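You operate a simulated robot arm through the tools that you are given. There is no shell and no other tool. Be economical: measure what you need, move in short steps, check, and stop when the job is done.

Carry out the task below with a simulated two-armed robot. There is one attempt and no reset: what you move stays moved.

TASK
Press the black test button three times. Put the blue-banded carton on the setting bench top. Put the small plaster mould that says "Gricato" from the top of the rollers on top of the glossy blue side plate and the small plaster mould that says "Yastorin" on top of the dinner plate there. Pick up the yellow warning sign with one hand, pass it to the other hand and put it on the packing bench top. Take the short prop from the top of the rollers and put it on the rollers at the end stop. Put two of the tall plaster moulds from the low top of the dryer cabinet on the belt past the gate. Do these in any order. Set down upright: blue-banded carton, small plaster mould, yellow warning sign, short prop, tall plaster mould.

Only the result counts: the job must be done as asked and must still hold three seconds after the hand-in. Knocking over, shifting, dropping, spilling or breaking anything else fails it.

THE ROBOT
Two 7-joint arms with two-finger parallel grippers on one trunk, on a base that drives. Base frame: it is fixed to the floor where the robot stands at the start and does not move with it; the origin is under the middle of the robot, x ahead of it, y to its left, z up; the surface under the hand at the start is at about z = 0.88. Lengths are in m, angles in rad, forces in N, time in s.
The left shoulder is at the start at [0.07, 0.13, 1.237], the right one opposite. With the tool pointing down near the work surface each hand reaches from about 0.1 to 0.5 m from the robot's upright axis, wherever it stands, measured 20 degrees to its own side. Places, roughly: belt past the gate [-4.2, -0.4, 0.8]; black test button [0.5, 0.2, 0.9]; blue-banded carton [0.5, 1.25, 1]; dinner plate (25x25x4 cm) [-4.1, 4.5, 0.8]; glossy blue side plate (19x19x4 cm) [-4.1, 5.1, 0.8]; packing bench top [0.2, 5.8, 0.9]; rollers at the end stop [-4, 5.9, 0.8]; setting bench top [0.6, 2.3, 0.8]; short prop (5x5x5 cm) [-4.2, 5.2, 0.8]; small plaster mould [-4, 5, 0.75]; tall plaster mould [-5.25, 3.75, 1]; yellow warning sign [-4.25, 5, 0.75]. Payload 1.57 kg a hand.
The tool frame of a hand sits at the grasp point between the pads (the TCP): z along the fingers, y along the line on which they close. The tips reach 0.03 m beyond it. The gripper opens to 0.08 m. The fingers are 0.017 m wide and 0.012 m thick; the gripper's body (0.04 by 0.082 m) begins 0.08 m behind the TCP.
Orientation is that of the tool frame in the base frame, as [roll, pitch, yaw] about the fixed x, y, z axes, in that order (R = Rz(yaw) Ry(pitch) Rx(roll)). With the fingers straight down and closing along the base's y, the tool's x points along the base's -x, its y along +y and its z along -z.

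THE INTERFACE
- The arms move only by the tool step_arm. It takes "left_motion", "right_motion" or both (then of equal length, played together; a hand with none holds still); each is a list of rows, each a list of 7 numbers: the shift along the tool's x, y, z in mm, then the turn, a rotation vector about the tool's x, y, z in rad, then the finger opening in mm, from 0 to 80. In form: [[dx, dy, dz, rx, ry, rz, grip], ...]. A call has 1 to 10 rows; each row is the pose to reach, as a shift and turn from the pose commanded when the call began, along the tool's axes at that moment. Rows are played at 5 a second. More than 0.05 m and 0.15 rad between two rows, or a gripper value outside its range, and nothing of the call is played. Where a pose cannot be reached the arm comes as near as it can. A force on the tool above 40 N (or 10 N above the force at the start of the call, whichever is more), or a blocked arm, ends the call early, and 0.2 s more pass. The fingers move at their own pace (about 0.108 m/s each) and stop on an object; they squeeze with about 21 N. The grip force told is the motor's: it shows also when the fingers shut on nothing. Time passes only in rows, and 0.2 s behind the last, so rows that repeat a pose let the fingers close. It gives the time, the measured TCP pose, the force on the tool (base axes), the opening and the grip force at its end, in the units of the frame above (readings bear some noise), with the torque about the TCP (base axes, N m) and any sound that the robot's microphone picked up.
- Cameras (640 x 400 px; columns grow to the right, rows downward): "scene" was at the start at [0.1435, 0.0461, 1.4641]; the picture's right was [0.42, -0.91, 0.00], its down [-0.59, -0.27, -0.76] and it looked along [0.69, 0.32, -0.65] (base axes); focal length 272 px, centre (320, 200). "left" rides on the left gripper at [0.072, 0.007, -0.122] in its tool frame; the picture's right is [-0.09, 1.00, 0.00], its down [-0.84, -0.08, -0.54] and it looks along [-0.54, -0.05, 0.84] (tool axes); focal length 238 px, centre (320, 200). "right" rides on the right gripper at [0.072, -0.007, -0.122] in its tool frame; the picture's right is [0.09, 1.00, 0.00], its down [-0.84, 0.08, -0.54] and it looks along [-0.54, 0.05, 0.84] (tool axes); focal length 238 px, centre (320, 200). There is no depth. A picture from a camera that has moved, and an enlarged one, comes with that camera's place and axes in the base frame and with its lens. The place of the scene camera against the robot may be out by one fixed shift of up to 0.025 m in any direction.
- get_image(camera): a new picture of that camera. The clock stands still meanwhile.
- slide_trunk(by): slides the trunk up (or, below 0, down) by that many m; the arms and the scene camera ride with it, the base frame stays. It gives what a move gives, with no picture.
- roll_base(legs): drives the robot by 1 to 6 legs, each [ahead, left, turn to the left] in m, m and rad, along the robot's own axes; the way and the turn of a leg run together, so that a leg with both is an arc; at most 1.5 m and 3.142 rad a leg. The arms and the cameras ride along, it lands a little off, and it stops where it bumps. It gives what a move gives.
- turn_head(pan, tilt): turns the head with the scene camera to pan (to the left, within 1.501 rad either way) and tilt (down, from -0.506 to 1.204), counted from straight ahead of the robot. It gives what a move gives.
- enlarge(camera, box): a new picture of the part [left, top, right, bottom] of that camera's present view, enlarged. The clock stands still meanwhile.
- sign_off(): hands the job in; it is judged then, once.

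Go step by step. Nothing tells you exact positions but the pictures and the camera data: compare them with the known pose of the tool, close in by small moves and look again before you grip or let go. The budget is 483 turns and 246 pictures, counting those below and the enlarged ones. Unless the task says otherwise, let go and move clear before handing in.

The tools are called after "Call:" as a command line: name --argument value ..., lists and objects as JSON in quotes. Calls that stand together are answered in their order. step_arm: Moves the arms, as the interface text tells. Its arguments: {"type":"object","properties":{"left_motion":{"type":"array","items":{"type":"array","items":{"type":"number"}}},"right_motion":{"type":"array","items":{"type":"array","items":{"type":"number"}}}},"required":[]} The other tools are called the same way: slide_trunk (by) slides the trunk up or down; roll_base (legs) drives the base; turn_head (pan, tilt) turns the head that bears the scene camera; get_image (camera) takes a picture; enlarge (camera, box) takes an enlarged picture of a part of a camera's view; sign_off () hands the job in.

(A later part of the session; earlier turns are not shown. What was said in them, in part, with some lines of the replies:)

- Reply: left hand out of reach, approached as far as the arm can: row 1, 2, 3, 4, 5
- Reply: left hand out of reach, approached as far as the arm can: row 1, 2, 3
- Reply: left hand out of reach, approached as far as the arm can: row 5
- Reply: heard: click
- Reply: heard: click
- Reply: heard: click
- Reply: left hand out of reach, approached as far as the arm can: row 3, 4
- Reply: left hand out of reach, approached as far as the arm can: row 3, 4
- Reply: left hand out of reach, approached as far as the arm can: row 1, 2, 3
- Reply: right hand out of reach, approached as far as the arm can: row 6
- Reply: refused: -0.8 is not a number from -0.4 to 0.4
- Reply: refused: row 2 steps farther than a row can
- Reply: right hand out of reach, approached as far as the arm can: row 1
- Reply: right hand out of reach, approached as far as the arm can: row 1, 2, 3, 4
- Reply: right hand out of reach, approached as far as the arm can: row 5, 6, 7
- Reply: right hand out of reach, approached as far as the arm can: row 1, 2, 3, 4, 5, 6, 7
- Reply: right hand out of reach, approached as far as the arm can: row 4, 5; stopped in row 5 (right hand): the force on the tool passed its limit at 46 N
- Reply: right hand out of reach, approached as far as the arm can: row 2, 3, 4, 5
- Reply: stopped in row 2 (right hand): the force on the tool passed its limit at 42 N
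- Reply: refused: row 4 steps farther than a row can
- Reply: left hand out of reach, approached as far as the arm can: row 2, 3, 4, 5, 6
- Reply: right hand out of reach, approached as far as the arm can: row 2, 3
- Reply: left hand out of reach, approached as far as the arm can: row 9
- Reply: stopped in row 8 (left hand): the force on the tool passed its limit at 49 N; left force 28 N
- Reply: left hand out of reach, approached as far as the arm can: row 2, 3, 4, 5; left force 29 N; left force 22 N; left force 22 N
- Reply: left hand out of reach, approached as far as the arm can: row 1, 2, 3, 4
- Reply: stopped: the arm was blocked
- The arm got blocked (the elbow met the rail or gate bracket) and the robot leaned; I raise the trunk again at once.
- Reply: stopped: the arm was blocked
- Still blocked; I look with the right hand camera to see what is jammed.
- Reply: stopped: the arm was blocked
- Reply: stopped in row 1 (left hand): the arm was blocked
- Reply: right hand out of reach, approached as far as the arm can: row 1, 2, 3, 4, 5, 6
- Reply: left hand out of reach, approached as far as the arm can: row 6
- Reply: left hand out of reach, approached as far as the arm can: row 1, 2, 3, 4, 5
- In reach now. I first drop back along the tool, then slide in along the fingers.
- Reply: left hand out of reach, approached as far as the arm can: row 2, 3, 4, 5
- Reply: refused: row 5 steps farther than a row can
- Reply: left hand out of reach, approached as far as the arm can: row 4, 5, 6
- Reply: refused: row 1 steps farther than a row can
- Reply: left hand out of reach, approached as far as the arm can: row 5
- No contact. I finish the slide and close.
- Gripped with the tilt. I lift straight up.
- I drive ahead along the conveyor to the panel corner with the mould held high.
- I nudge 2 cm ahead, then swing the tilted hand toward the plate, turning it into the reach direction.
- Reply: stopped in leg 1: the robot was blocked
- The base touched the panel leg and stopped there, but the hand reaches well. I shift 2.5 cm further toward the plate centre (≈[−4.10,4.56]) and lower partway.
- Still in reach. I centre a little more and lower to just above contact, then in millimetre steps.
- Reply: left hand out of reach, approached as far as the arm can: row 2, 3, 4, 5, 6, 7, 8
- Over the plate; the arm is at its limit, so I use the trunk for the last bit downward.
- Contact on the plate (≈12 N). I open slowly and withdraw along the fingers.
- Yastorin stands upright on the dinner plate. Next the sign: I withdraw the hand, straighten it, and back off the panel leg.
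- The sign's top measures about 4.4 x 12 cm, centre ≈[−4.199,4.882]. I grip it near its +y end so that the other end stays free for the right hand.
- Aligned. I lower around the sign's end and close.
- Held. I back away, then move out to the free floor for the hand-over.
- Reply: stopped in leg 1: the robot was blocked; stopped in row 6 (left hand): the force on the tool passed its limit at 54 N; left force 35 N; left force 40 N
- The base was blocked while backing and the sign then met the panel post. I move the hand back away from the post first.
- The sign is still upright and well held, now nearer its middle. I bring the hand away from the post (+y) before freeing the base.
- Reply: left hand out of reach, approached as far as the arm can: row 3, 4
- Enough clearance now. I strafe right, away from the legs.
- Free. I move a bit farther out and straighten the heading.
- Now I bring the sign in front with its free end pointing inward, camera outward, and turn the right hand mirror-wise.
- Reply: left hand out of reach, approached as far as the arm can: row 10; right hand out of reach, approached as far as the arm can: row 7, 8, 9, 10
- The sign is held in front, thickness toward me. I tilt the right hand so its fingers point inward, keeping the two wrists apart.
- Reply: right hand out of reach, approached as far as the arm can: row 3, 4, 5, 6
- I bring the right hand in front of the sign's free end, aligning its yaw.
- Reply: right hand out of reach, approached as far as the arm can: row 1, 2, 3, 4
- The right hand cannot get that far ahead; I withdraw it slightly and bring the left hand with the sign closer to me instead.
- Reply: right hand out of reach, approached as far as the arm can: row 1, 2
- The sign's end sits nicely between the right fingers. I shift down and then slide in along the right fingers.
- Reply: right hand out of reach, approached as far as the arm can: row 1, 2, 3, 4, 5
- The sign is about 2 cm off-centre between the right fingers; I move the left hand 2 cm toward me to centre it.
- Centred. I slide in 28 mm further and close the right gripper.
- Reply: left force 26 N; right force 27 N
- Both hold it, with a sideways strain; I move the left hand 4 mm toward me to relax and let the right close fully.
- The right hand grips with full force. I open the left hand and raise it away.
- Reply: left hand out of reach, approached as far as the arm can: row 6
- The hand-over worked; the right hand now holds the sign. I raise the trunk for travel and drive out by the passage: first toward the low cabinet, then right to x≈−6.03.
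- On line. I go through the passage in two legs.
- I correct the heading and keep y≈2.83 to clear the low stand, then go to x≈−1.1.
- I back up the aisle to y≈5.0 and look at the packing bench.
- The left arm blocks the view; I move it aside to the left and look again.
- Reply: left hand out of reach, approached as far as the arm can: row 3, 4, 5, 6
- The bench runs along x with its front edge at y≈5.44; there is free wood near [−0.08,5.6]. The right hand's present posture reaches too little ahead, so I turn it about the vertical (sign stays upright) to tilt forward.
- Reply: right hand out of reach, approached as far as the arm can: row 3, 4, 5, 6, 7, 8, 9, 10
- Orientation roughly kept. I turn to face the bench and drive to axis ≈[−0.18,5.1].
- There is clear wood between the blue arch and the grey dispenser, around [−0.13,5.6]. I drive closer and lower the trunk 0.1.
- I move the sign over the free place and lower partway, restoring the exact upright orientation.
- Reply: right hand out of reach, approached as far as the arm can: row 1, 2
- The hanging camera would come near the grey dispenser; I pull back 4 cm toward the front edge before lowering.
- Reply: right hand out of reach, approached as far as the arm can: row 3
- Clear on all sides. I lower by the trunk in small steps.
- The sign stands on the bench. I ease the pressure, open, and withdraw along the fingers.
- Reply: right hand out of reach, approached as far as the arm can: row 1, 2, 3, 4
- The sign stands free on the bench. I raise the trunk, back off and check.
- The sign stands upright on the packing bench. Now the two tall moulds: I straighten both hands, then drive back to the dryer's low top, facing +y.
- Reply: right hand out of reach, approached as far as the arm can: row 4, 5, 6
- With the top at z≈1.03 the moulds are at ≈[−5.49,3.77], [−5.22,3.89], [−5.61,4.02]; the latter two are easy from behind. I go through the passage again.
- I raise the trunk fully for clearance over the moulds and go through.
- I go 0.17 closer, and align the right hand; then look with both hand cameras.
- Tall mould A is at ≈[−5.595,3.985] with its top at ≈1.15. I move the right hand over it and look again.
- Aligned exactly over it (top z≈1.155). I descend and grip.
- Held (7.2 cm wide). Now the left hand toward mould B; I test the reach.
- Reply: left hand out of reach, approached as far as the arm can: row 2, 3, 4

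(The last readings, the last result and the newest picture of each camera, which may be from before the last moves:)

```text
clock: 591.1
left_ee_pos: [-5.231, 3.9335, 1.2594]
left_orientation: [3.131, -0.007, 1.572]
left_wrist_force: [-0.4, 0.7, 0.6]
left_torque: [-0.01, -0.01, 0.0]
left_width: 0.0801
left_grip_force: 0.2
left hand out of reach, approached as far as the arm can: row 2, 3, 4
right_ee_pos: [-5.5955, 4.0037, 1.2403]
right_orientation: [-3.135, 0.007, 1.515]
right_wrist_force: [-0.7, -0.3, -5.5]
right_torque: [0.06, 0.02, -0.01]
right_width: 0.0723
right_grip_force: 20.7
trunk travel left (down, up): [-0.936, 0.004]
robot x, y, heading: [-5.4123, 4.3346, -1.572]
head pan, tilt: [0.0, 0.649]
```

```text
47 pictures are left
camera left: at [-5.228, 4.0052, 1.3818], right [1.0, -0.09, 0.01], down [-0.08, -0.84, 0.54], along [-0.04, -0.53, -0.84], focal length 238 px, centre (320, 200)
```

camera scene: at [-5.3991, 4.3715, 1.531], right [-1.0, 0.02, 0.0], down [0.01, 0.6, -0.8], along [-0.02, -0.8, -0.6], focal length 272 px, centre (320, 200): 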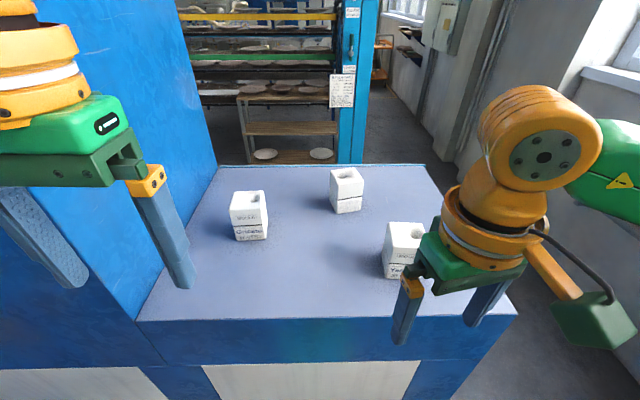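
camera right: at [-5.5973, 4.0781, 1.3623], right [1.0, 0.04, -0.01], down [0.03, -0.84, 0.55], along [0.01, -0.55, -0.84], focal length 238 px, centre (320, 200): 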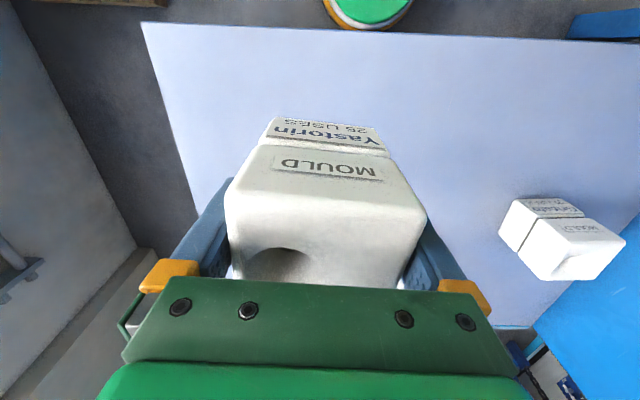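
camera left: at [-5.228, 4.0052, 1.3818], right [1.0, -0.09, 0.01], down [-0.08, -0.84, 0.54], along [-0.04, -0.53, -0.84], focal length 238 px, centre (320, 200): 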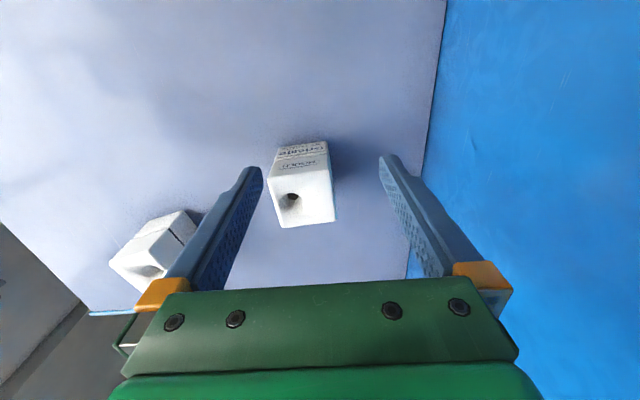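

B is at ≈[−5.258,3.863], 7 cm beyond the tool-down reach. I draw back, lower the trunk 0.1 and tilt the left hand 0.36 as before.

Call:
step_arm --left_motion '[[30, 0, 0, 0, 0, 0, 80], [60, -10, 0, 0, 0, 0, 80]]'

Call:
slide_trunk --by -0.08

Call:
step_arm --left_motion '[[0, 0, -15, 0, -0.12, -0.02, 80], [0, 0, -25, 0, -0.24, -0.02, 80], [0, 0, -35, 0, -0.36, -0.02, 80]]'

```text
clock: 591.7
left_ee_pos: [-5.2468, 3.999, 1.263]
left_orientation: [3.129, -0.006, 1.574]
left_wrist_force: [-0.7, 0.9, 0.5]
left_torque: [-0.07, -0.03, 0.01]
left_width: 0.0801
left_grip_force: 0.1
right_ee_pos: [-5.5992, 4.0078, 1.24]
right_orientation: [-3.138, 0.006, 1.516]
right_wrist_force: [0.1, 0.5, -5.4]
right_torque: [0.02, -0.01, -0.01]
right_width: 0.0723
right_grip_force: 21.3
trunk travel left (down, up): [-0.936, 0.004]
robot x, y, heading: [-5.4119, 4.3307, -1.571]
head pan, tilt: [0.0, 0.649]
```

```text
clock: 592.9
left_ee_pos: [-5.2479, 3.9984, 1.1819]
left_orientation: [3.129, -0.004, 1.573]
left_wrist_force: [0.4, 0.0, -0.1]
left_torque: [-0.02, -0.01, -0.02]
left_width: 0.08
left_grip_force: 0.1
right_ee_pos: [-5.5998, 4.0087, 1.1596]
right_orientation: [-3.138, 0.008, 1.515]
right_wrist_force: [0.0, 0.4, -5.3]
right_torque: [0.03, 0.0, -0.01]
right_width: 0.0724
right_grip_force: 20.9
trunk travel left (down, up): [-0.856, 0.084]
robot x, y, heading: [-5.4139, 4.3284, -1.568]
head pan, tilt: [0.0, 0.649]
```

```text
clock: 593.7
left_ee_pos: [-5.2454, 3.9942, 1.2157]
left_orientation: [3.131, 0.355, 1.589]
left_wrist_force: [-0.2, -0.7, 0.0]
left_torque: [-0.02, -0.01, 0.0]
left_width: 0.08
left_grip_force: 0.0
right_ee_pos: [-5.5968, 4.0047, 1.1609]
right_orientation: [-3.135, 0.006, 1.514]
right_wrist_force: [0.1, 0.1, -5.3]
right_torque: [0.03, 0.0, -0.02]
right_width: 0.0719
right_grip_force: 20.8
trunk travel left (down, up): [-0.856, 0.084]
robot x, y, heading: [-5.4173, 4.3267, -1.57]
head pan, tilt: [0.0, 0.649]
```

Call:
step_arm --left_motion '[[-26, -5, 12, 0, 0, 0, 80], [-52, -10, 24, 0, 0, 0, 80], [-78, -15, 35, 0, 0, 0, 80]]'

Call:
get_image --camera "left"

```text
clock: 594.5
left_ee_pos: [-5.26, 3.9087, 1.2072]
left_orientation: [3.134, 0.351, 1.589]
left_wrist_force: [0.2, 0.7, -0.5]
left_torque: [-0.01, -0.01, 0.02]
left_width: 0.0801
left_grip_force: 0.0
right_ee_pos: [-5.5963, 4.0029, 1.1588]
right_orientation: [-3.133, 0.002, 1.514]
right_wrist_force: [0.7, 0.7, -5.7]
right_torque: [0.05, -0.02, -0.01]
right_width: 0.0723
right_grip_force: 21.0
trunk travel left (down, up): [-0.856, 0.084]
robot x, y, heading: [-5.4147, 4.3334, -1.574]
head pan, tilt: [0.0, 0.649]
```

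```text
46 pictures are left
camera left: at [-5.2565, 4.0167, 1.2979], right [1.0, -0.07, 0.04], down [-0.07, -0.6, 0.8], along [-0.03, -0.8, -0.6], focal length 238 px, centre (320, 200)
```

left: 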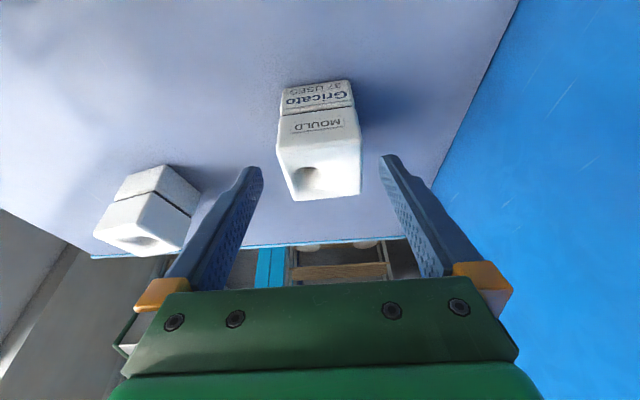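

Aligned and in reach. I slide down along the fingers around the mould (4 mm clearance each side), watching the force.

Call:
step_arm --left_motion '[[0, 0, 30, -0.005, 0, -0.014, 80], [0, 0, 55, -0.01, 0, -0.028, 80], [-1, 0, 75, -0.01, 0, -0.028, 80]]'

Call:
enlarge --camera "left" --box '[200, 60, 440, 260]'

```text
clock: 595.3
left_ee_pos: [-5.2553, 3.8802, 1.1401]
left_orientation: [3.134, 0.353, 1.619]
left_wrist_force: [-0.6, -0.5, -0.9]
left_torque: [0.0, 0.0, 0.02]
left_width: 0.0799
left_grip_force: 0.1
right_ee_pos: [-5.5951, 4.0035, 1.1603]
right_orientation: [-3.135, 0.002, 1.514]
right_wrist_force: [0.6, 0.0, -5.4]
right_torque: [0.06, 0.0, 0.06]
right_width: 0.0724
right_grip_force: 20.8
trunk travel left (down, up): [-0.856, 0.084]
robot x, y, heading: [-5.4149, 4.3318, -1.568]
head pan, tilt: [0.0, 0.649]
```

```text
2.00 times, centred on (320, 160) of left
camera zoom: at [-5.2562, 3.991, 1.229], right [1.0, -0.04, 0.04], down [-0.05, -0.6, 0.8], along [-0.01, -0.8, -0.6], focal length 477 px, centre (320, 280)
```

zoom: 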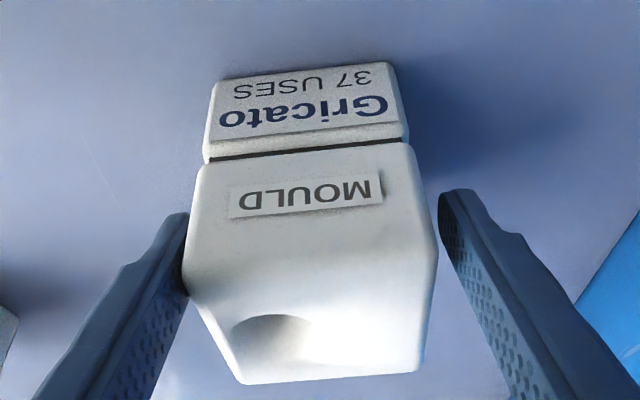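

A 4 mm correction to the left side, then the rest of the slide and close.

Call:
step_arm --left_motion '[[0, -4, 2, 0, 0, 0, 80], [0, -4, 25, 0, 0, 0, 80], [0, -4, 45, 0, 0, 0, 80], [0, -4, 53, 0, 0, 0, 80]]'

Call:
step_arm --left_motion '[[0, 0, 0, 0, 0, 0, 68], [0, 0, 0, 0, 0, 0, 55], [0, 0, 0, 0, 0, 0, 50], [0, 0, 0, 0, 0, 0, 50]]'

```text
clock: 596.3
left_ee_pos: [-5.2597, 3.8622, 1.0905]
left_orientation: [3.134, 0.352, 1.618]
left_wrist_force: [0.1, -0.3, 0.7]
left_torque: [0.0, 0.02, 0.01]
left_width: 0.0801
left_grip_force: 0.0
right_ee_pos: [-5.5957, 4.0046, 1.1595]
right_orientation: [-3.133, 0.003, 1.514]
right_wrist_force: [-0.1, -0.3, -5.6]
right_torque: [0.03, 0.01, 0.01]
right_width: 0.0724
right_grip_force: 21.2
trunk travel left (down, up): [-0.856, 0.084]
robot x, y, heading: [-5.4104, 4.3305, -1.572]
head pan, tilt: [0.0, 0.649]
```

```text
clock: 597.3
left_ee_pos: [-5.2593, 3.8617, 1.0902]
left_orientation: [3.136, 0.352, 1.617]
left_wrist_force: [-0.5, 1.0, 0.3]
left_torque: [-0.03, -0.02, 0.0]
left_width: 0.0723
left_grip_force: 20.8
right_ee_pos: [-5.5962, 4.0044, 1.1603]
right_orientation: [-3.136, 0.003, 1.515]
right_wrist_force: [-0.2, 0.6, -5.8]
right_torque: [0.02, 0.03, 0.02]
right_width: 0.0722
right_grip_force: 20.7
trunk travel left (down, up): [-0.856, 0.084]
robot x, y, heading: [-5.4122, 4.3281, -1.567]
head pan, tilt: [0.0, 0.649]
```

Gripped. I lift by arm and trunk, then back off.

Call:
step_arm --left_motion '[[-3, 0, -9, 0, 0, 0, 50], [-14, 0, -38, 0, 0, 0, 50], [-24, 0, -66, 0, 0, 0, 50], [-24, 0, -66, 0, 0, 0, 50]]'

Call:
slide_trunk --by 0.08

Call:
roll_base --legs '[[-0.3, 0, 0]]'

Call:
get_image --camera "scene"

```text
clock: 598.3
left_ee_pos: [-5.2552, 3.8638, 1.1588]
left_orientation: [3.134, 0.35, 1.62]
left_wrist_force: [0.0, 0.7, -5.4]
left_torque: [0.02, 0.0, 0.03]
left_width: 0.072
left_grip_force: 20.7
left hand out of reach, approached as far as the arm can: row 3, 4
right_ee_pos: [-5.5949, 4.0028, 1.1592]
right_orientation: [-3.135, 0.003, 1.515]
right_wrist_force: [-0.1, 0.4, -4.5]
right_torque: [0.01, -0.02, -0.02]
right_width: 0.0726
right_grip_force: 21.3
trunk travel left (down, up): [-0.856, 0.084]
robot x, y, heading: [-5.4176, 4.3291, -1.576]
head pan, tilt: [0.0, 0.649]
```

```text
clock: 599.5
left_ee_pos: [-5.2575, 3.8631, 1.2389]
left_orientation: [3.134, 0.351, 1.619]
left_wrist_force: [-0.4, -0.2, -6.1]
left_torque: [0.07, 0.01, 0.01]
left_width: 0.0721
left_grip_force: 20.9
right_ee_pos: [-5.5965, 4.0017, 1.2394]
right_orientation: [-3.135, 0.005, 1.514]
right_wrist_force: [1.0, 0.6, -5.6]
right_torque: [0.02, 0.01, 0.02]
right_width: 0.0721
right_grip_force: 20.9
trunk travel left (down, up): [-0.936, 0.004]
robot x, y, heading: [-5.416, 4.3298, -1.57]
head pan, tilt: [0.0, 0.649]
```

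```text
clock: 601.5
left_ee_pos: [-5.2546, 4.1628, 1.2377]
left_orientation: [3.133, 0.347, 1.622]
left_wrist_force: [0.0, 0.6, -5.0]
left_torque: [0.06, 0.01, 0.02]
left_width: 0.072
left_grip_force: 20.6
right_ee_pos: [-5.595, 4.2986, 1.2389]
right_orientation: [-3.134, 0.0, 1.518]
right_wrist_force: [0.2, -0.5, -5.6]
right_torque: [0.04, -0.01, -0.02]
right_width: 0.0724
right_grip_force: 21.4
trunk travel left (down, up): [-0.936, 0.004]
robot x, y, heading: [-5.4162, 4.633, -1.567]
head pan, tilt: [0.0, 0.649]
```

```text
44 pictures are left
camera scene: at [-5.3983, 4.4981, 1.5298], right [-1.0, -0.01, 0.0], down [0.0, 0.61, -0.79], along [0.0, -0.79, -0.61], focal length 272 px, centre (320, 200)
```

scene: 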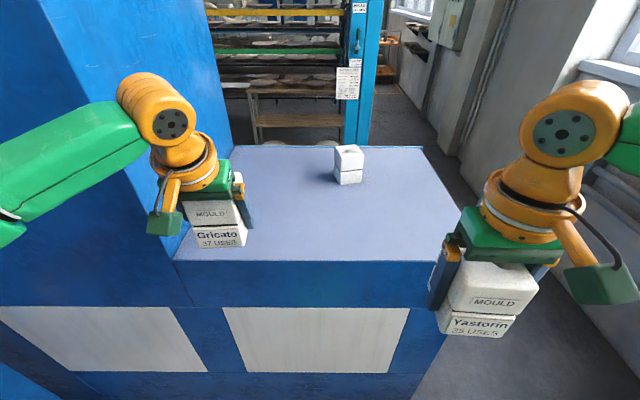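

Both tall moulds are held; the third stands untouched. I drive out through the passage.

Call:
roll_base --legs '[[0, -0.607, 0]]'

```text
clock: 604.9
left_ee_pos: [-5.8534, 4.1624, 1.2382]
left_orientation: [3.136, 0.351, 1.625]
left_wrist_force: [0.5, 0.0, -5.1]
left_torque: [0.03, 0.01, 0.02]
left_width: 0.0724
left_grip_force: 21.0
right_ee_pos: [-6.1942, 4.2978, 1.2395]
right_orientation: [-3.134, 0.004, 1.521]
right_wrist_force: [-0.4, 0.4, -5.6]
right_torque: [0.04, 0.0, 0.01]
right_width: 0.0722
right_grip_force: 21.4
trunk travel left (down, up): [-0.936, 0.004]
robot x, y, heading: [-6.0153, 4.6292, -1.562]
head pan, tilt: [0.0, 0.649]
```

Call:
roll_base --legs '[[0.5, -0.01, -0.009], [0.7, 0, 0], [0.52, 0, 0]]'

```text
clock: 613.9
left_ee_pos: [-5.8887, 2.4421, 1.2413]
left_orientation: [3.134, 0.353, 1.6]
left_wrist_force: [-0.9, 0.8, -4.8]
left_torque: [0.01, 0.01, 0.02]
left_width: 0.0722
left_grip_force: 20.8
right_ee_pos: [-6.2264, 2.5869, 1.241]
right_orientation: [-3.136, 0.004, 1.497]
right_wrist_force: [0.2, -0.2, -4.6]
right_torque: [-0.02, 0.0, 0.05]
right_width: 0.0723
right_grip_force: 21.6
trunk travel left (down, up): [-0.936, 0.004]
robot x, y, heading: [-6.041, 2.9103, -1.588]
head pan, tilt: [0.0, 0.649]
```

I draw the left hand back and correct the heading before following the corridor.

Call:
step_arm --left_motion '[[38, 0, -14, 0, 0, 0, 50], [75, 0, -28, 0, 0, 0, 50], [112, 0, -42, 0, 0, 0, 50]]'

Call:
roll_base --legs '[[-0.03, 0, 0.018], [0, 1.5, 0], [0, 1.5, 0]]'

```text
clock: 614.7
left_ee_pos: [-5.8924, 2.5629, 1.2398]
left_orientation: [3.134, 0.351, 1.603]
left_wrist_force: [-0.4, -0.2, -4.4]
left_torque: [0.03, 0.0, -0.01]
left_width: 0.0721
left_grip_force: 21.1
right_ee_pos: [-6.2262, 2.5871, 1.2398]
right_orientation: [-3.135, 0.006, 1.495]
right_wrist_force: [-0.7, 0.0, -4.5]
right_torque: [0.0, 0.02, -0.02]
right_width: 0.0723
right_grip_force: 21.1
trunk travel left (down, up): [-0.936, 0.004]
robot x, y, heading: [-6.0396, 2.9121, -1.587]
head pan, tilt: [0.0, 0.649]
```

```text
clock: 629.7
left_ee_pos: [-2.8658, 2.6066, 1.2414]
left_orientation: [3.132, 0.352, 1.611]
left_wrist_force: [0.3, -0.6, -5.6]
left_torque: [0.05, 0.01, -0.04]
left_width: 0.0721
left_grip_force: 20.8
right_ee_pos: [-3.198, 2.6271, 1.2386]
right_orientation: [-3.134, 0.003, 1.505]
right_wrist_force: [-0.5, 0.8, -5.8]
right_torque: [0.03, -0.01, 0.03]
right_width: 0.0721
right_grip_force: 21.0
trunk travel left (down, up): [-0.936, 0.004]
robot x, y, heading: [-3.013, 2.953, -1.577]
head pan, tilt: [0.0, 0.649]
```

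Call:
roll_base --legs '[[0.12, 0, 0], [0, 1.4, 0], [0, 0.4, 0], [1.4, 0, 0], [1.4, 0, 0]]'

Call:
turn_head --pan -1.2 --tilt 0.35

Call:
get_image --camera "scene"

```text
clock: 652.6
left_ee_pos: [-1.1806, -0.3031, 1.24]
left_orientation: [3.133, 0.353, 1.564]
left_wrist_force: [0.6, 0.6, -5.4]
left_torque: [0.02, 0.01, -0.01]
left_width: 0.0721
left_grip_force: 21.5
right_ee_pos: [-1.5125, -0.2646, 1.2402]
right_orientation: [-3.135, 0.003, 1.459]
right_wrist_force: [0.0, 0.3, -4.9]
right_torque: [0.04, -0.03, 0.02]
right_width: 0.0717
right_grip_force: 21.3
trunk travel left (down, up): [-0.936, 0.004]
robot x, y, heading: [-1.3169, 0.0495, -1.628]
head pan, tilt: [0.0, 0.649]
```

```text
clock: 654.0
left_ee_pos: [-1.1805, -0.3025, 1.2399]
left_orientation: [3.136, 0.351, 1.565]
left_wrist_force: [0.3, 0.3, -4.9]
left_torque: [0.04, 0.05, -0.03]
left_width: 0.0719
left_grip_force: 20.9
right_ee_pos: [-1.512, -0.2643, 1.2393]
right_orientation: [-3.135, 0.001, 1.46]
right_wrist_force: [0.5, 0.7, -6.2]
right_torque: [0.03, 0.01, 0.02]
right_width: 0.0721
right_grip_force: 21.2
trunk travel left (down, up): [-0.936, 0.004]
robot x, y, heading: [-1.3138, 0.0523, -1.626]
head pan, tilt: [-1.201, 0.351]
```

```text
43 pictures are left
camera scene: at [-1.3889, -0.0192, 1.5575], right [-0.31, 0.95, 0.0], down [0.33, 0.11, -0.94], along [-0.89, -0.29, -0.34], focal length 272 px, centre (320, 200)
```

scene: 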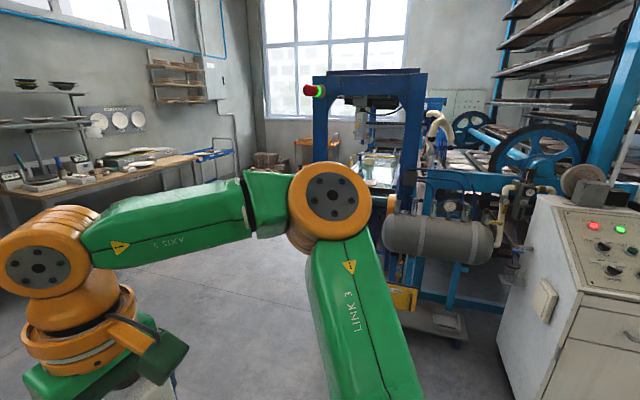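

The belt lies inside/behind the blue portal. I enlarge that area.

Call:
enlarge --camera "scene" --box '[290, 60, 510, 250]'

```text
2.11 times, centred on (400, 155) of scene
camera zoom: at [-1.3889, -0.0192, 1.5575], right [-0.31, 0.95, 0.0], down [0.33, 0.11, -0.94], along [-0.89, -0.29, -0.34], focal length 572 px, centre (152, 295)
```

zoom: 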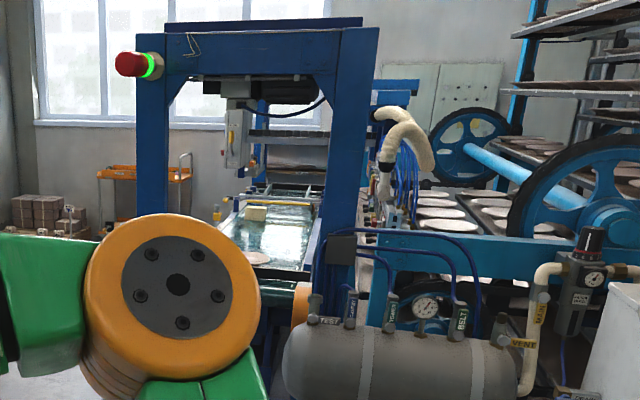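

The belt runs away from me behind the blue portal, about [−4.2,−0.4]; there is free floor on its −y side. I drive round to that side.

Call:
roll_base --legs '[[1.25, 0, 0.055], [0, -1.3, 0]]'

Call:
turn_head --pan -1.45 --tilt 0.35

Call:
get_image --camera "scene"

```text
clock: 666.3
left_ee_pos: [-2.4721, -1.5334, 1.2394]
left_orientation: [3.135, 0.35, 1.637]
left_wrist_force: [0.0, 0.0, -5.3]
left_torque: [0.01, 0.0, -0.01]
left_width: 0.0719
left_grip_force: 20.8
right_ee_pos: [-2.8064, -1.5205, 1.2393]
right_orientation: [-3.135, 0.001, 1.533]
right_wrist_force: [-1.0, 0.0, -4.6]
right_torque: [0.06, 0.0, 0.0]
right_width: 0.0719
right_grip_force: 21.0
trunk travel left (down, up): [-0.936, 0.004]
robot x, y, heading: [-2.6315, -1.1888, -1.553]
head pan, tilt: [-1.201, 0.351]
```

```text
clock: 667.1
left_ee_pos: [-2.4724, -1.534, 1.2392]
left_orientation: [3.135, 0.349, 1.635]
left_wrist_force: [0.5, -0.3, -5.7]
left_torque: [0.06, -0.02, -0.01]
left_width: 0.0717
left_grip_force: 21.2
right_ee_pos: [-2.8062, -1.5202, 1.2391]
right_orientation: [-3.133, 0.002, 1.532]
right_wrist_force: [-0.6, 0.3, -6.4]
right_torque: [0.03, -0.01, -0.03]
right_width: 0.0719
right_grip_force: 21.1
trunk travel left (down, up): [-0.936, 0.004]
robot x, y, heading: [-2.632, -1.1903, -1.548]
head pan, tilt: [-1.45, 0.351]
```

```text
41 pictures are left
camera scene: at [-2.7062, -1.2447, 1.5575], right [-0.14, 0.99, 0.0], down [0.34, 0.05, -0.94], along [-0.93, -0.13, -0.34], focal length 272 px, centre (320, 200)
```

scene: 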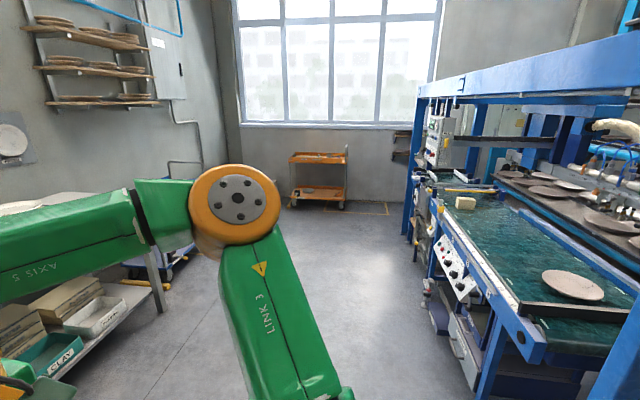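

I enlarge the belt.

Call:
enlarge --camera "scene" --box '[400, 150, 640, 370]'

```text
1.82 times, centred on (520, 260) of scene
camera zoom: at [-2.7062, -1.2447, 1.5575], right [-0.14, 0.99, 0.0], down [0.34, 0.05, -0.94], along [-0.93, -0.13, -0.34], focal length 494 px, centre (-44, 91)
```

zoom: 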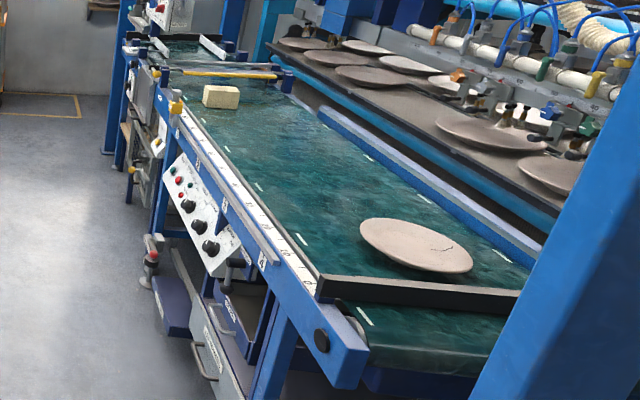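

The region between the black end bar (x≈−3.63) and the yellow-topped gate bar (x≈−4.87) is the belt past the gate; it is free around x −4.1…−4.5, belt edge at y≈−0.6. I turn to face +y and drive alongside.

Call:
roll_base --legs '[[0, 0, 1.56], [0, 0, 1.56], [0, 1.4, 0], [0, 0.24, 0]]'

Call:
turn_head --pan 0.0 --tilt 0.65

Call:
get_image --camera "scene"

```text
clock: 683.0
left_ee_pos: [-4.4031, -0.739, 1.242]
left_orientation: [3.131, 0.35, -1.589]
left_wrist_force: [0.8, 0.1, -4.7]
left_torque: [-0.06, 0.04, 0.01]
left_width: 0.072
left_grip_force: 20.6
right_ee_pos: [-4.0716, -0.7798, 1.2386]
right_orientation: [-3.139, 0.002, -1.689]
right_wrist_force: [0.4, -0.2, -5.6]
right_torque: [-0.06, 0.09, -0.02]
right_width: 0.0719
right_grip_force: 21.0
trunk travel left (down, up): [-0.936, 0.004]
robot x, y, heading: [-4.279, -1.0942, 1.511]
head pan, tilt: [-1.45, 0.351]
```

```text
clock: 684.5
left_ee_pos: [-4.4071, -0.738, 1.24]
left_orientation: [3.135, 0.351, -1.585]
left_wrist_force: [-0.4, -0.3, -5.4]
left_torque: [-0.02, -0.03, 0.0]
left_width: 0.0719
left_grip_force: 21.2
right_ee_pos: [-4.0766, -0.7788, 1.2391]
right_orientation: [-3.133, 0.003, -1.691]
right_wrist_force: [0.4, -0.7, -5.3]
right_torque: [-0.08, 0.0, 0.0]
right_width: 0.0719
right_grip_force: 21.2
trunk travel left (down, up): [-0.936, 0.004]
robot x, y, heading: [-4.2817, -1.0893, 1.502]
head pan, tilt: [0.0, 0.649]
```

```text
39 pictures are left
camera scene: at [-4.2528, -0.9444, 1.5303], right [1.0, -0.06, 0.0], down [-0.04, -0.6, -0.8], along [0.05, 0.79, -0.61], focal length 272 px, centre (320, 200)
```

scene: 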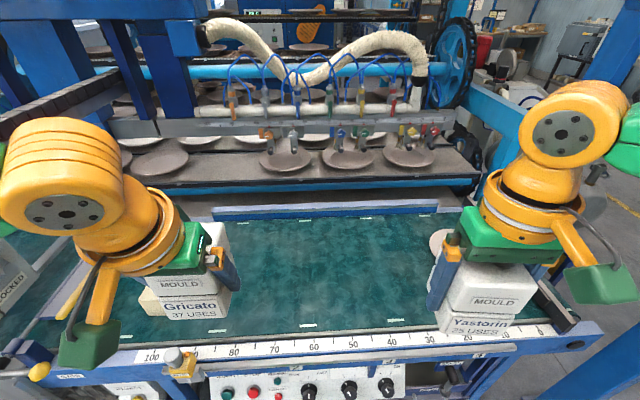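

The belt is clear in the middle. I straighten the heading and close in 0.13.

Call:
roll_base --legs '[[0, 0, 0.069], [0.13, 0, 0]]'

Call:
slide_trunk --by -0.2

Call:
get_image --camera "scene"

```text
clock: 686.3
left_ee_pos: [-4.4339, -0.6261, 1.244]
left_orientation: [3.135, 0.358, -1.517]
left_wrist_force: [-0.2, -0.9, -5.3]
left_torque: [0.01, 0.02, 0.03]
left_width: 0.0719
left_grip_force: 20.6
right_ee_pos: [-4.0988, -0.6427, 1.2408]
right_orientation: [-3.135, 0.009, -1.621]
right_wrist_force: [-0.2, -0.2, -5.3]
right_torque: [0.01, 0.0, -0.02]
right_width: 0.072
right_grip_force: 21.2
trunk travel left (down, up): [-0.936, 0.004]
robot x, y, heading: [-4.2788, -0.9628, 1.573]
head pan, tilt: [0.0, 0.649]
```

```text
clock: 688.4
left_ee_pos: [-4.4332, -0.6193, 1.0404]
left_orientation: [3.136, 0.35, -1.517]
left_wrist_force: [-0.2, 0.1, -6.0]
left_torque: [-0.06, 0.01, 0.03]
left_width: 0.072
left_grip_force: 20.3
right_ee_pos: [-4.1003, -0.6369, 1.0396]
right_orientation: [-3.134, 0.003, -1.62]
right_wrist_force: [0.2, -1.0, -4.7]
right_torque: [-0.03, 0.01, -0.04]
right_width: 0.0718
right_grip_force: 21.1
trunk travel left (down, up): [-0.736, 0.204]
robot x, y, heading: [-4.2782, -0.968, 1.581]
head pan, tilt: [0.0, 0.649]
```

```text
38 pictures are left
camera scene: at [-4.2636, -0.8148, 1.3303], right [1.0, 0.01, 0.0], down [0.0, -0.61, -0.8], along [-0.01, 0.8, -0.61], focal length 272 px, centre (320, 200)
```

scene: 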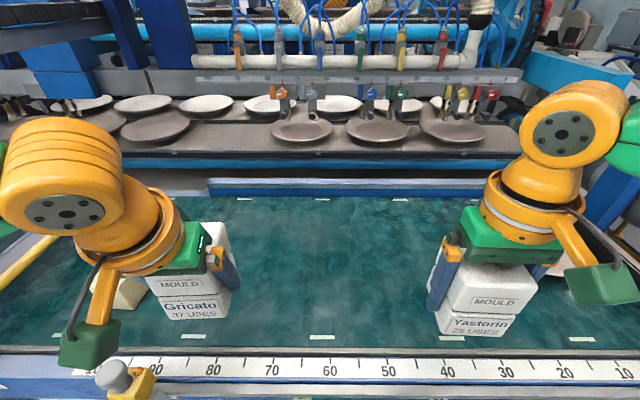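

I move both hands 10 cm forward over the belt.

Call:
step_arm --left_motion '[[-31, -2, 11, 0, 0, 0, 50], [-62, -3, 23, 0, 0, 0, 50], [-93, -5, 34, 0, 0, 0, 50]]' --right_motion '[[-33, 2, 0, 0, 0, 0, 45], [-66, 3, 0, 0, 0, 0, 45], [-100, 5, 0, 0, 0, 0, 45]]'

```text
clock: 689.2
left_ee_pos: [-4.4338, -0.5169, 1.0379]
left_orientation: [3.133, 0.347, -1.516]
left_wrist_force: [1.3, 0.7, -4.4]
left_torque: [-0.05, -0.01, -0.01]
left_width: 0.072
left_grip_force: 21.3
right_ee_pos: [-4.0997, -0.5563, 1.0377]
right_orientation: [-3.135, 0.001, -1.623]
right_wrist_force: [-0.7, 0.0, -5.5]
right_torque: [-0.08, -0.01, -0.01]
right_width: 0.0719
right_grip_force: 21.2
right hand out of reach, approached as far as the arm can: row 3
trunk travel left (down, up): [-0.736, 0.204]
robot x, y, heading: [-4.2786, -0.9649, 1.575]
head pan, tilt: [0.0, 0.649]
```

I nudge the base 3 cm ahead and lower the trunk toward contact.

Call:
roll_base --legs '[[0.03, 0, 0]]'

Call:
slide_trunk --by -0.1

Call:
get_image --camera "scene"

```text
clock: 690.1
left_ee_pos: [-4.4343, -0.4936, 1.0415]
left_orientation: [3.135, 0.355, -1.517]
left_wrist_force: [-0.1, -1.0, -5.3]
left_torque: [0.02, 0.03, 0.02]
left_width: 0.072
left_grip_force: 21.4
right_ee_pos: [-4.0997, -0.5341, 1.0414]
right_orientation: [-3.135, 0.008, -1.621]
right_wrist_force: [-0.6, -0.6, -4.2]
right_torque: [0.03, -0.02, -0.02]
right_width: 0.0716
right_grip_force: 21.2
trunk travel left (down, up): [-0.736, 0.204]
robot x, y, heading: [-4.2772, -0.9355, 1.579]
head pan, tilt: [0.0, 0.649]
```

```text
clock: 691.4
left_ee_pos: [-4.4337, -0.4879, 0.9387]
left_orientation: [3.134, 0.353, -1.517]
left_wrist_force: [-0.8, 0.1, -5.1]
left_torque: [-0.03, 0.0, 0.04]
left_width: 0.0719
left_grip_force: 21.2
right_ee_pos: [-4.1002, -0.5284, 0.9391]
right_orientation: [-3.134, 0.002, -1.621]
right_wrist_force: [-0.5, 0.0, -5.1]
right_torque: [-0.05, 0.03, 0.01]
right_width: 0.0719
right_grip_force: 21.3
trunk travel left (down, up): [-0.636, 0.304]
robot x, y, heading: [-4.2789, -0.9335, 1.576]
head pan, tilt: [0.0, 0.649]
```

```text
37 pictures are left
camera scene: at [-4.2638, -0.7844, 1.2303], right [1.0, 0.01, 0.0], down [0.0, -0.61, -0.8], along [-0.01, 0.8, -0.61], focal length 272 px, centre (320, 200)
```

scene: 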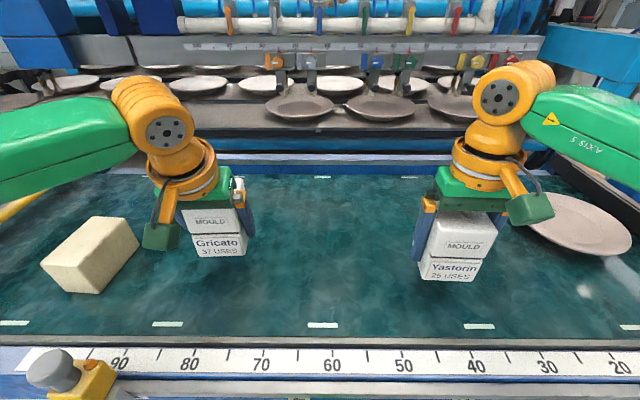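

Now in small trunk steps until contact.

Call:
slide_trunk --by -0.025

Call:
slide_trunk --by -0.01

```text
clock: 692.1
left_ee_pos: [-4.4346, -0.4881, 0.9146]
left_orientation: [3.134, 0.349, -1.516]
left_wrist_force: [-0.1, 0.9, -6.0]
left_torque: [-0.02, -0.01, -0.02]
left_width: 0.0719
left_grip_force: 20.8
right_ee_pos: [-4.1001, -0.5295, 0.9134]
right_orientation: [-3.135, 0.001, -1.621]
right_wrist_force: [0.2, 0.2, -4.6]
right_torque: [-0.02, 0.0, -0.01]
right_width: 0.072
right_grip_force: 20.9
trunk travel left (down, up): [-0.611, 0.329]
robot x, y, heading: [-4.2807, -0.9346, 1.579]
head pan, tilt: [0.0, 0.649]
```

```text
clock: 692.7
left_ee_pos: [-4.4334, -0.4885, 0.9051]
left_orientation: [3.135, 0.349, -1.517]
left_wrist_force: [0.6, -1.1, -5.2]
left_torque: [-0.04, 0.02, -0.02]
left_width: 0.0717
left_grip_force: 21.1
right_ee_pos: [-4.099, -0.528, 0.9038]
right_orientation: [-3.134, 0.001, -1.622]
right_wrist_force: [0.6, -0.2, -5.6]
right_torque: [0.0, 0.01, 0.0]
right_width: 0.0719
right_grip_force: 21.2
trunk travel left (down, up): [-0.601, 0.339]
robot x, y, heading: [-4.2839, -0.9362, 1.58]
head pan, tilt: [0.0, 0.649]
```

Call:
slide_trunk --by -0.008

Call:
slide_trunk --by -0.006

Call:
enlarge --camera "scene" --box '[140, 140, 500, 340]'

```text
clock: 693.3
left_ee_pos: [-4.4344, -0.4896, 0.898]
left_orientation: [3.134, 0.349, -1.517]
left_wrist_force: [0.1, 0.7, -5.2]
left_torque: [0.0, 0.0, 0.01]
left_width: 0.0718
left_grip_force: 21.0
right_ee_pos: [-4.1, -0.5293, 0.8958]
right_orientation: [-3.133, 0.003, -1.621]
right_wrist_force: [0.3, 0.1, -4.7]
right_torque: [-0.04, 0.01, 0.02]
right_width: 0.0719
right_grip_force: 20.9
trunk travel left (down, up): [-0.593, 0.347]
robot x, y, heading: [-4.2772, -0.9353, 1.578]
head pan, tilt: [0.0, 0.649]
```

```text
clock: 693.8
left_ee_pos: [-4.4344, -0.4889, 0.8894]
left_orientation: [3.135, 0.351, -1.516]
left_wrist_force: [1.0, 0.1, -5.0]
left_torque: [-0.01, -0.01, 0.01]
left_width: 0.072
left_grip_force: 20.9
right_ee_pos: [-4.0993, -0.5292, 0.8906]
right_orientation: [-3.134, 0.001, -1.621]
right_wrist_force: [0.6, 0.1, -5.8]
right_torque: [0.0, -0.02, 0.0]
right_width: 0.0718
right_grip_force: 21.0
trunk travel left (down, up): [-0.587, 0.353]
robot x, y, heading: [-4.2799, -0.9352, 1.578]
head pan, tilt: [0.0, 0.649]
```

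```text
1.78 times, centred on (320, 240) of scene
camera zoom: at [-4.2638, -0.7843, 1.1812], right [1.0, 0.01, 0.0], down [0.0, -0.61, -0.8], along [-0.01, 0.8, -0.61], focal length 483 px, centre (320, 129)
```

zoom: 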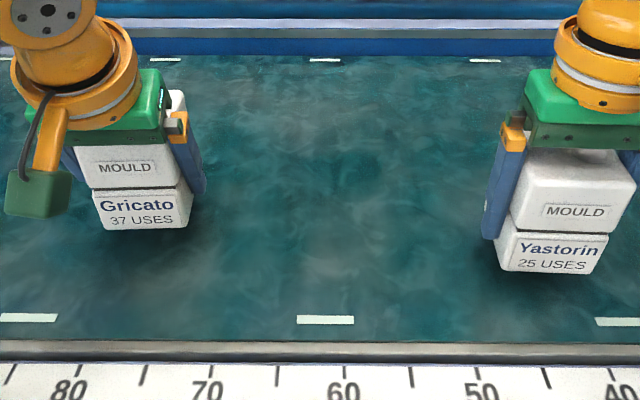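

Call:
slide_trunk --by -0.006

Call:
slide_trunk --by -0.005

```text
clock: 694.4
left_ee_pos: [-4.4341, -0.4883, 0.8846]
left_orientation: [3.134, 0.35, -1.519]
left_wrist_force: [0.4, -0.6, -4.7]
left_torque: [0.0, 0.0, -0.02]
left_width: 0.0719
left_grip_force: 21.3
right_ee_pos: [-4.0994, -0.5292, 0.8839]
right_orientation: [-3.135, 0.002, -1.622]
right_wrist_force: [-1.0, 0.3, -4.9]
right_torque: [-0.04, 0.0, -0.03]
right_width: 0.0719
right_grip_force: 20.9
trunk travel left (down, up): [-0.581, 0.359]
robot x, y, heading: [-4.2813, -0.9364, 1.576]
head pan, tilt: [0.0, 0.649]
```

```text
clock: 694.9
left_ee_pos: [-4.434, -0.4881, 0.8799]
left_orientation: [3.134, 0.348, -1.516]
left_wrist_force: [-0.3, 0.3, -6.0]
left_torque: [-0.05, -0.01, -0.02]
left_width: 0.072
left_grip_force: 21.0
right_ee_pos: [-4.0998, -0.5283, 0.8785]
right_orientation: [-3.135, 0.002, -1.623]
right_wrist_force: [1.0, 0.6, -5.7]
right_torque: [-0.05, 0.01, 0.02]
right_width: 0.0718
right_grip_force: 21.2
trunk travel left (down, up): [-0.576, 0.364]
robot x, y, heading: [-4.2784, -0.9344, 1.575]
head pan, tilt: [0.0, 0.649]
```

Call:
slide_trunk --by -0.006

Call:
slide_trunk --by -0.005

Call:
enlarge --camera "scene" --box '[140, 140, 500, 340]'

```text
clock: 695.5
left_ee_pos: [-4.4346, -0.488, 0.8739]
left_orientation: [3.135, 0.35, -1.517]
left_wrist_force: [0.7, -0.3, -4.9]
left_torque: [-0.03, 0.0, 0.0]
left_width: 0.072
left_grip_force: 20.7
right_ee_pos: [-4.0995, -0.5283, 0.8725]
right_orientation: [-3.135, 0.002, -1.622]
right_wrist_force: [0.1, 0.0, -6.0]
right_torque: [-0.06, -0.02, 0.02]
right_width: 0.0721
right_grip_force: 20.3
trunk travel left (down, up): [-0.57, 0.37]
robot x, y, heading: [-4.2795, -0.9334, 1.577]
head pan, tilt: [0.0, 0.649]
```

```text
clock: 696.0
left_ee_pos: [-4.4334, -0.4886, 0.8679]
left_orientation: [3.134, 0.347, -1.516]
left_wrist_force: [-0.1, -0.5, -6.0]
left_torque: [0.0, -0.03, 0.01]
left_width: 0.0718
left_grip_force: 21.2
right_ee_pos: [-4.0994, -0.5287, 0.868]
right_orientation: [-3.135, 0.002, -1.62]
right_wrist_force: [-1.1, -0.6, -6.1]
right_torque: [-0.05, -0.01, -0.02]
right_width: 0.0721
right_grip_force: 20.9
trunk travel left (down, up): [-0.565, 0.375]
robot x, y, heading: [-4.2772, -0.9358, 1.576]
head pan, tilt: [0.0, 0.649]
```

```text
1.78 times, centred on (320, 240) of scene
camera zoom: at [-4.2638, -0.7844, 1.1592], right [1.0, 0.01, 0.0], down [0.0, -0.61, -0.8], along [-0.01, 0.8, -0.61], focal length 483 px, centre (320, 129)
```

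zoom: 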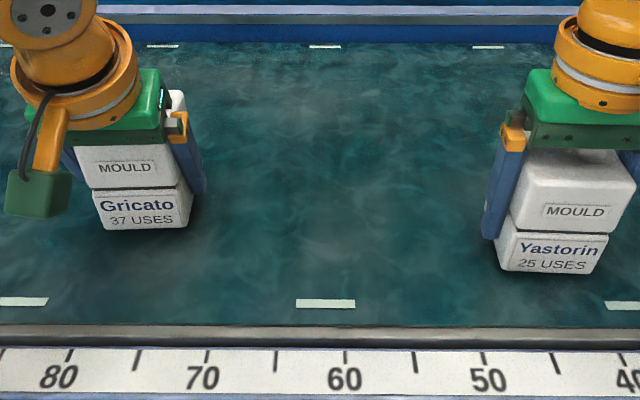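

Call:
slide_trunk --by -0.005

Call:
slide_trunk --by -0.004

```text
clock: 696.5
left_ee_pos: [-4.4343, -0.4888, 0.8643]
left_orientation: [3.135, 0.349, -1.516]
left_wrist_force: [-1.3, 0.1, -6.0]
left_torque: [-0.07, 0.0, 0.03]
left_width: 0.072
left_grip_force: 20.8
right_ee_pos: [-4.1005, -0.5286, 0.8632]
right_orientation: [-3.133, 0.003, -1.623]
right_wrist_force: [0.7, 0.3, -1.7]
right_torque: [0.15, 0.12, -0.05]
right_width: 0.0718
right_grip_force: 20.8
trunk travel left (down, up): [-0.56, 0.38]
robot x, y, heading: [-4.2742, -0.937, 1.578]
head pan, tilt: [0.0, 0.649]
```

```text
clock: 697.1
left_ee_pos: [-4.4338, -0.4908, 0.8605]
left_orientation: [3.135, 0.354, -1.517]
left_wrist_force: [-1.1, 0.5, -5.4]
left_torque: [-0.06, 0.02, 0.0]
left_width: 0.0717
left_grip_force: 21.0
right_ee_pos: [-4.1005, -0.5304, 0.8598]
right_orientation: [-3.137, 0.005, -1.623]
right_wrist_force: [3.6, 4.5, 17.2]
right_torque: [0.01, 0.53, -0.33]
right_width: 0.0722
right_grip_force: 20.8
trunk travel left (down, up): [-0.556, 0.384]
robot x, y, heading: [-4.2809, -0.9345, 1.578]
head pan, tilt: [0.0, 0.649]
```

The right mould is down. I ease 1 mm, open the right hand and lift it.

Call:
step_arm --right_motion '[[0, 0, -2, 0, 0, 0, 50], [0, 0, -2, 0, 0, 0, 72], [0, 0, -2, 0, 0, 0, 76], [0, 0, -2, 0, 0, 0, 80], [0, 0, -2, 0, 0, 0, 80]]'

Call:
step_arm --right_motion '[[0, 0, -15, 0, 0, 0, 80], [0, 0, -45, 0, 0, 0, 80], [0, 0, -85, 0, 0, 0, 80], [0, 0, -125, 0, 0, 0, 80], [0, 0, -160, 0, 0, 0, 80]]'

Call:
get_image --camera "scene"

```text
clock: 698.3
left_ee_pos: [-4.434, -0.4898, 0.8601]
left_orientation: [3.134, 0.35, -1.517]
left_wrist_force: [0.2, -0.9, -6.8]
left_torque: [-0.04, -0.02, 0.0]
left_width: 0.0719
left_grip_force: 21.2
right_ee_pos: [-4.0998, -0.5297, 0.8608]
right_orientation: [-3.134, 0.003, -1.624]
right_wrist_force: [0.5, 1.1, -0.3]
right_torque: [0.0, -0.03, 0.02]
right_width: 0.08
right_grip_force: 0.1
trunk travel left (down, up): [-0.556, 0.384]
robot x, y, heading: [-4.2772, -0.9337, 1.581]
head pan, tilt: [0.0, 0.649]
```

```text
clock: 699.5
left_ee_pos: [-4.4348, -0.4899, 0.8607]
left_orientation: [3.134, 0.352, -1.517]
left_wrist_force: [-0.6, 0.1, -5.0]
left_torque: [-0.08, -0.02, 0.01]
left_width: 0.0718
left_grip_force: 20.9
right_ee_pos: [-4.0775, -0.5789, 0.9565]
right_orientation: [-3.138, 0.005, -1.623]
right_wrist_force: [0.3, 0.2, 0.3]
right_torque: [0.02, -0.03, 0.01]
right_width: 0.0798
right_grip_force: 0.1
right hand out of reach, approached as far as the arm can: row 2, 3, 4, 5
trunk travel left (down, up): [-0.556, 0.384]
robot x, y, heading: [-4.2758, -0.9379, 1.574]
head pan, tilt: [0.0, 0.649]
```

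```text
34 pictures are left
camera scene: at [-4.2641, -0.7866, 1.1506], right [1.0, 0.01, 0.0], down [0.0, -0.6, -0.8], along [-0.01, 0.8, -0.6], focal length 272 px, centre (320, 200)
```

scene: 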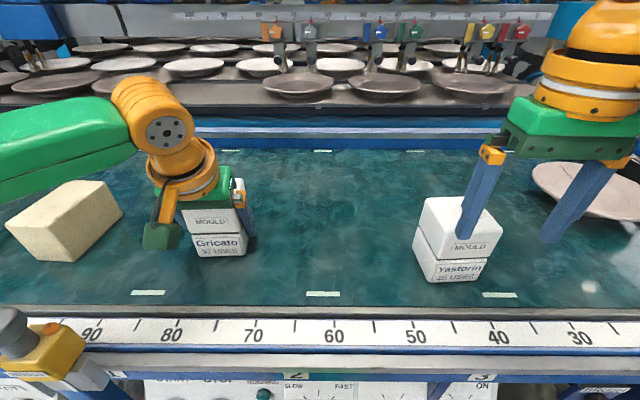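

The Yastorin mould stands. I take the right hand fully clear, then lower the left one to contact.

Call:
step_arm --right_motion '[[30, 0, 0, 0, 0, 0, 80], [60, -20, -10, 0, 0, 0, 80], [90, -40, -20, 0, 0, 0, 80]]'

Call:
slide_trunk --by -0.004

```text
clock: 700.3
left_ee_pos: [-4.4332, -0.4912, 0.8609]
left_orientation: [3.135, 0.354, -1.517]
left_wrist_force: [0.8, -0.6, -5.4]
left_torque: [-0.04, 0.01, -0.01]
left_width: 0.0722
left_grip_force: 21.3
right_ee_pos: [-4.0423, -0.6733, 0.98]
right_orientation: [-3.134, 0.004, -1.623]
right_wrist_force: [0.2, 0.1, 1.3]
right_torque: [0.02, -0.01, 0.01]
right_width: 0.0801
right_grip_force: 0.2
trunk travel left (down, up): [-0.556, 0.384]
robot x, y, heading: [-4.2779, -0.9354, 1.577]
head pan, tilt: [0.0, 0.649]
```

```text
clock: 700.8
left_ee_pos: [-4.4342, -0.4903, 0.8578]
left_orientation: [3.135, 0.359, -1.515]
left_wrist_force: [-3.0, 3.9, 13.4]
left_torque: [0.0, -0.54, 0.18]
left_width: 0.0719
left_grip_force: 20.2
right_ee_pos: [-4.0415, -0.6753, 0.9751]
right_orientation: [-3.136, 0.007, -1.62]
right_wrist_force: [-0.1, -0.2, 0.7]
right_torque: [-0.01, 0.02, 0.0]
right_width: 0.08
right_grip_force: 0.1
trunk travel left (down, up): [-0.552, 0.388]
robot x, y, heading: [-4.2813, -0.9346, 1.577]
head pan, tilt: [0.0, 0.649]
```

The left mould is down too. I open the left hand and lift straight up with the trunk.

Call:
step_arm --left_motion '[[0, 0, 0, 0, 0, 0, 66], [0, 0, 0, 0, 0, 0, 74], [0, 0, 0, 0, 0, 0, 80], [0, 0, 0, 0, 0, 0, 80]]'

Call:
slide_trunk --by 0.2

Call:
get_image --camera "scene"

```text
clock: 701.8
left_ee_pos: [-4.4344, -0.491, 0.856]
left_orientation: [3.135, 0.353, -1.517]
left_wrist_force: [-0.5, -0.1, 0.2]
left_torque: [-0.04, -0.01, 0.02]
left_width: 0.0801
left_grip_force: 0.0
right_ee_pos: [-4.041, -0.6737, 0.9732]
right_orientation: [-3.134, 0.004, -1.623]
right_wrist_force: [0.0, -0.4, 0.0]
right_torque: [-0.04, 0.0, 0.0]
right_width: 0.08
right_grip_force: 0.0
trunk travel left (down, up): [-0.552, 0.388]
robot x, y, heading: [-4.2809, -0.9386, 1.58]
head pan, tilt: [0.0, 0.649]
```

```text
clock: 704.0
left_ee_pos: [-4.4333, -0.4918, 1.0572]
left_orientation: [3.135, 0.354, -1.516]
left_wrist_force: [-0.1, 0.2, -0.1]
left_torque: [0.01, 0.0, 0.01]
left_width: 0.0798
left_grip_force: 0.1
right_ee_pos: [-4.0409, -0.6729, 1.1743]
right_orientation: [-3.135, 0.004, -1.622]
right_wrist_force: [0.9, -0.1, 0.0]
right_torque: [0.0, -0.03, 0.04]
right_width: 0.0799
right_grip_force: 0.0
trunk travel left (down, up): [-0.752, 0.188]
robot x, y, heading: [-4.2795, -0.9367, 1.571]
head pan, tilt: [0.0, 0.649]
```

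```text
33 pictures are left
camera scene: at [-4.2638, -0.7867, 1.3466], right [1.0, 0.01, 0.0], down [0.0, -0.6, -0.8], along [-0.01, 0.8, -0.6], focal length 272 px, centre (320, 200)
```

scene: 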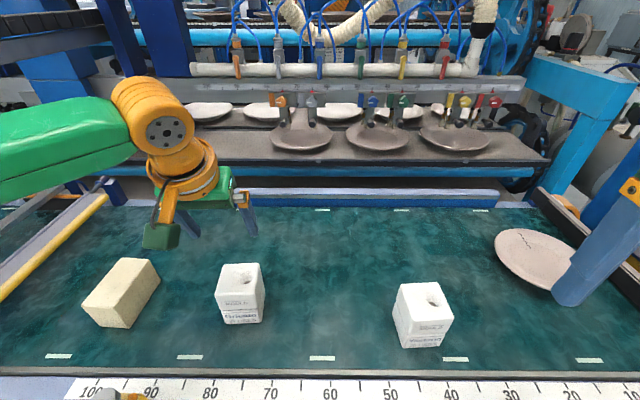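

Both tall moulds stand upright on the belt between the gate and the end bar. I back away a little and take a last look before handing in.

Call:
roll_base --legs '[[-0.35, 0, 0]]'

Call:
get_image --camera "scene"

```text
clock: 706.2
left_ee_pos: [-4.4327, -0.8353, 1.0565]
left_orientation: [3.135, 0.351, -1.515]
left_wrist_force: [0.7, 0.0, -0.4]
left_torque: [0.01, -0.01, 0.0]
left_width: 0.08
left_grip_force: 0.1
right_ee_pos: [-4.0392, -1.0189, 1.1741]
right_orientation: [-3.135, 0.002, -1.621]
right_wrist_force: [-0.4, 0.0, -0.4]
right_torque: [-0.03, 0.01, 0.01]
right_width: 0.0801
right_grip_force: 0.1
trunk travel left (down, up): [-0.752, 0.188]
robot x, y, heading: [-4.276, -1.2812, 1.581]
head pan, tilt: [0.0, 0.649]
```

```text
32 pictures are left
camera scene: at [-4.2613, -1.1312, 1.3464], right [1.0, 0.01, 0.0], down [0.01, -0.61, -0.8], along [-0.01, 0.8, -0.61], focal length 272 px, centre (320, 200)
```

scene: 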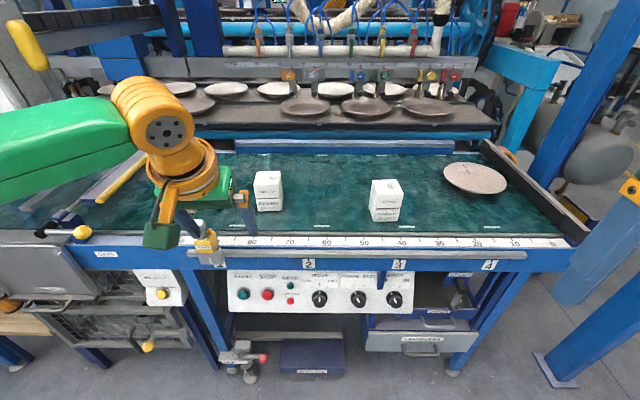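

Both moulds stand on the belt past the gate, both hands are empty and clear, and I saw every other item in its place at its last check. I hand the job in.

Call:
sign_off

```text
The job is handed in.
```

I did every item on the list and handed the job in. Each placed item stood upright when I last saw it; I did not go back to re-check the benches and rollers at the end.

- **Button:** pressed three times, with three clicks heard.
- **Carton:** on the setting bench top.
- **Moulds on plates:** "Gricato" is on the glossy blue side plate and "Yastorin" is on the dinner plate.
- **Sign:** passed from the left hand to the right and set on the packing bench top.
- **Short prop:** on the rollers at the end stop.
- **Tall moulds:** two are on the belt past the gate.

There were four unplanned contacts:
- The left elbow pressed on the conveyor rail or gate bracket and tilted the robot.
- The base bumped a conveyor panel leg.
- The base was later blocked near another conveyor leg.
- The sign touched the panel post while the left hand held it.

I saw nothing knocked over in the pictures I took afterwards, but a small shift may have gone unseen.
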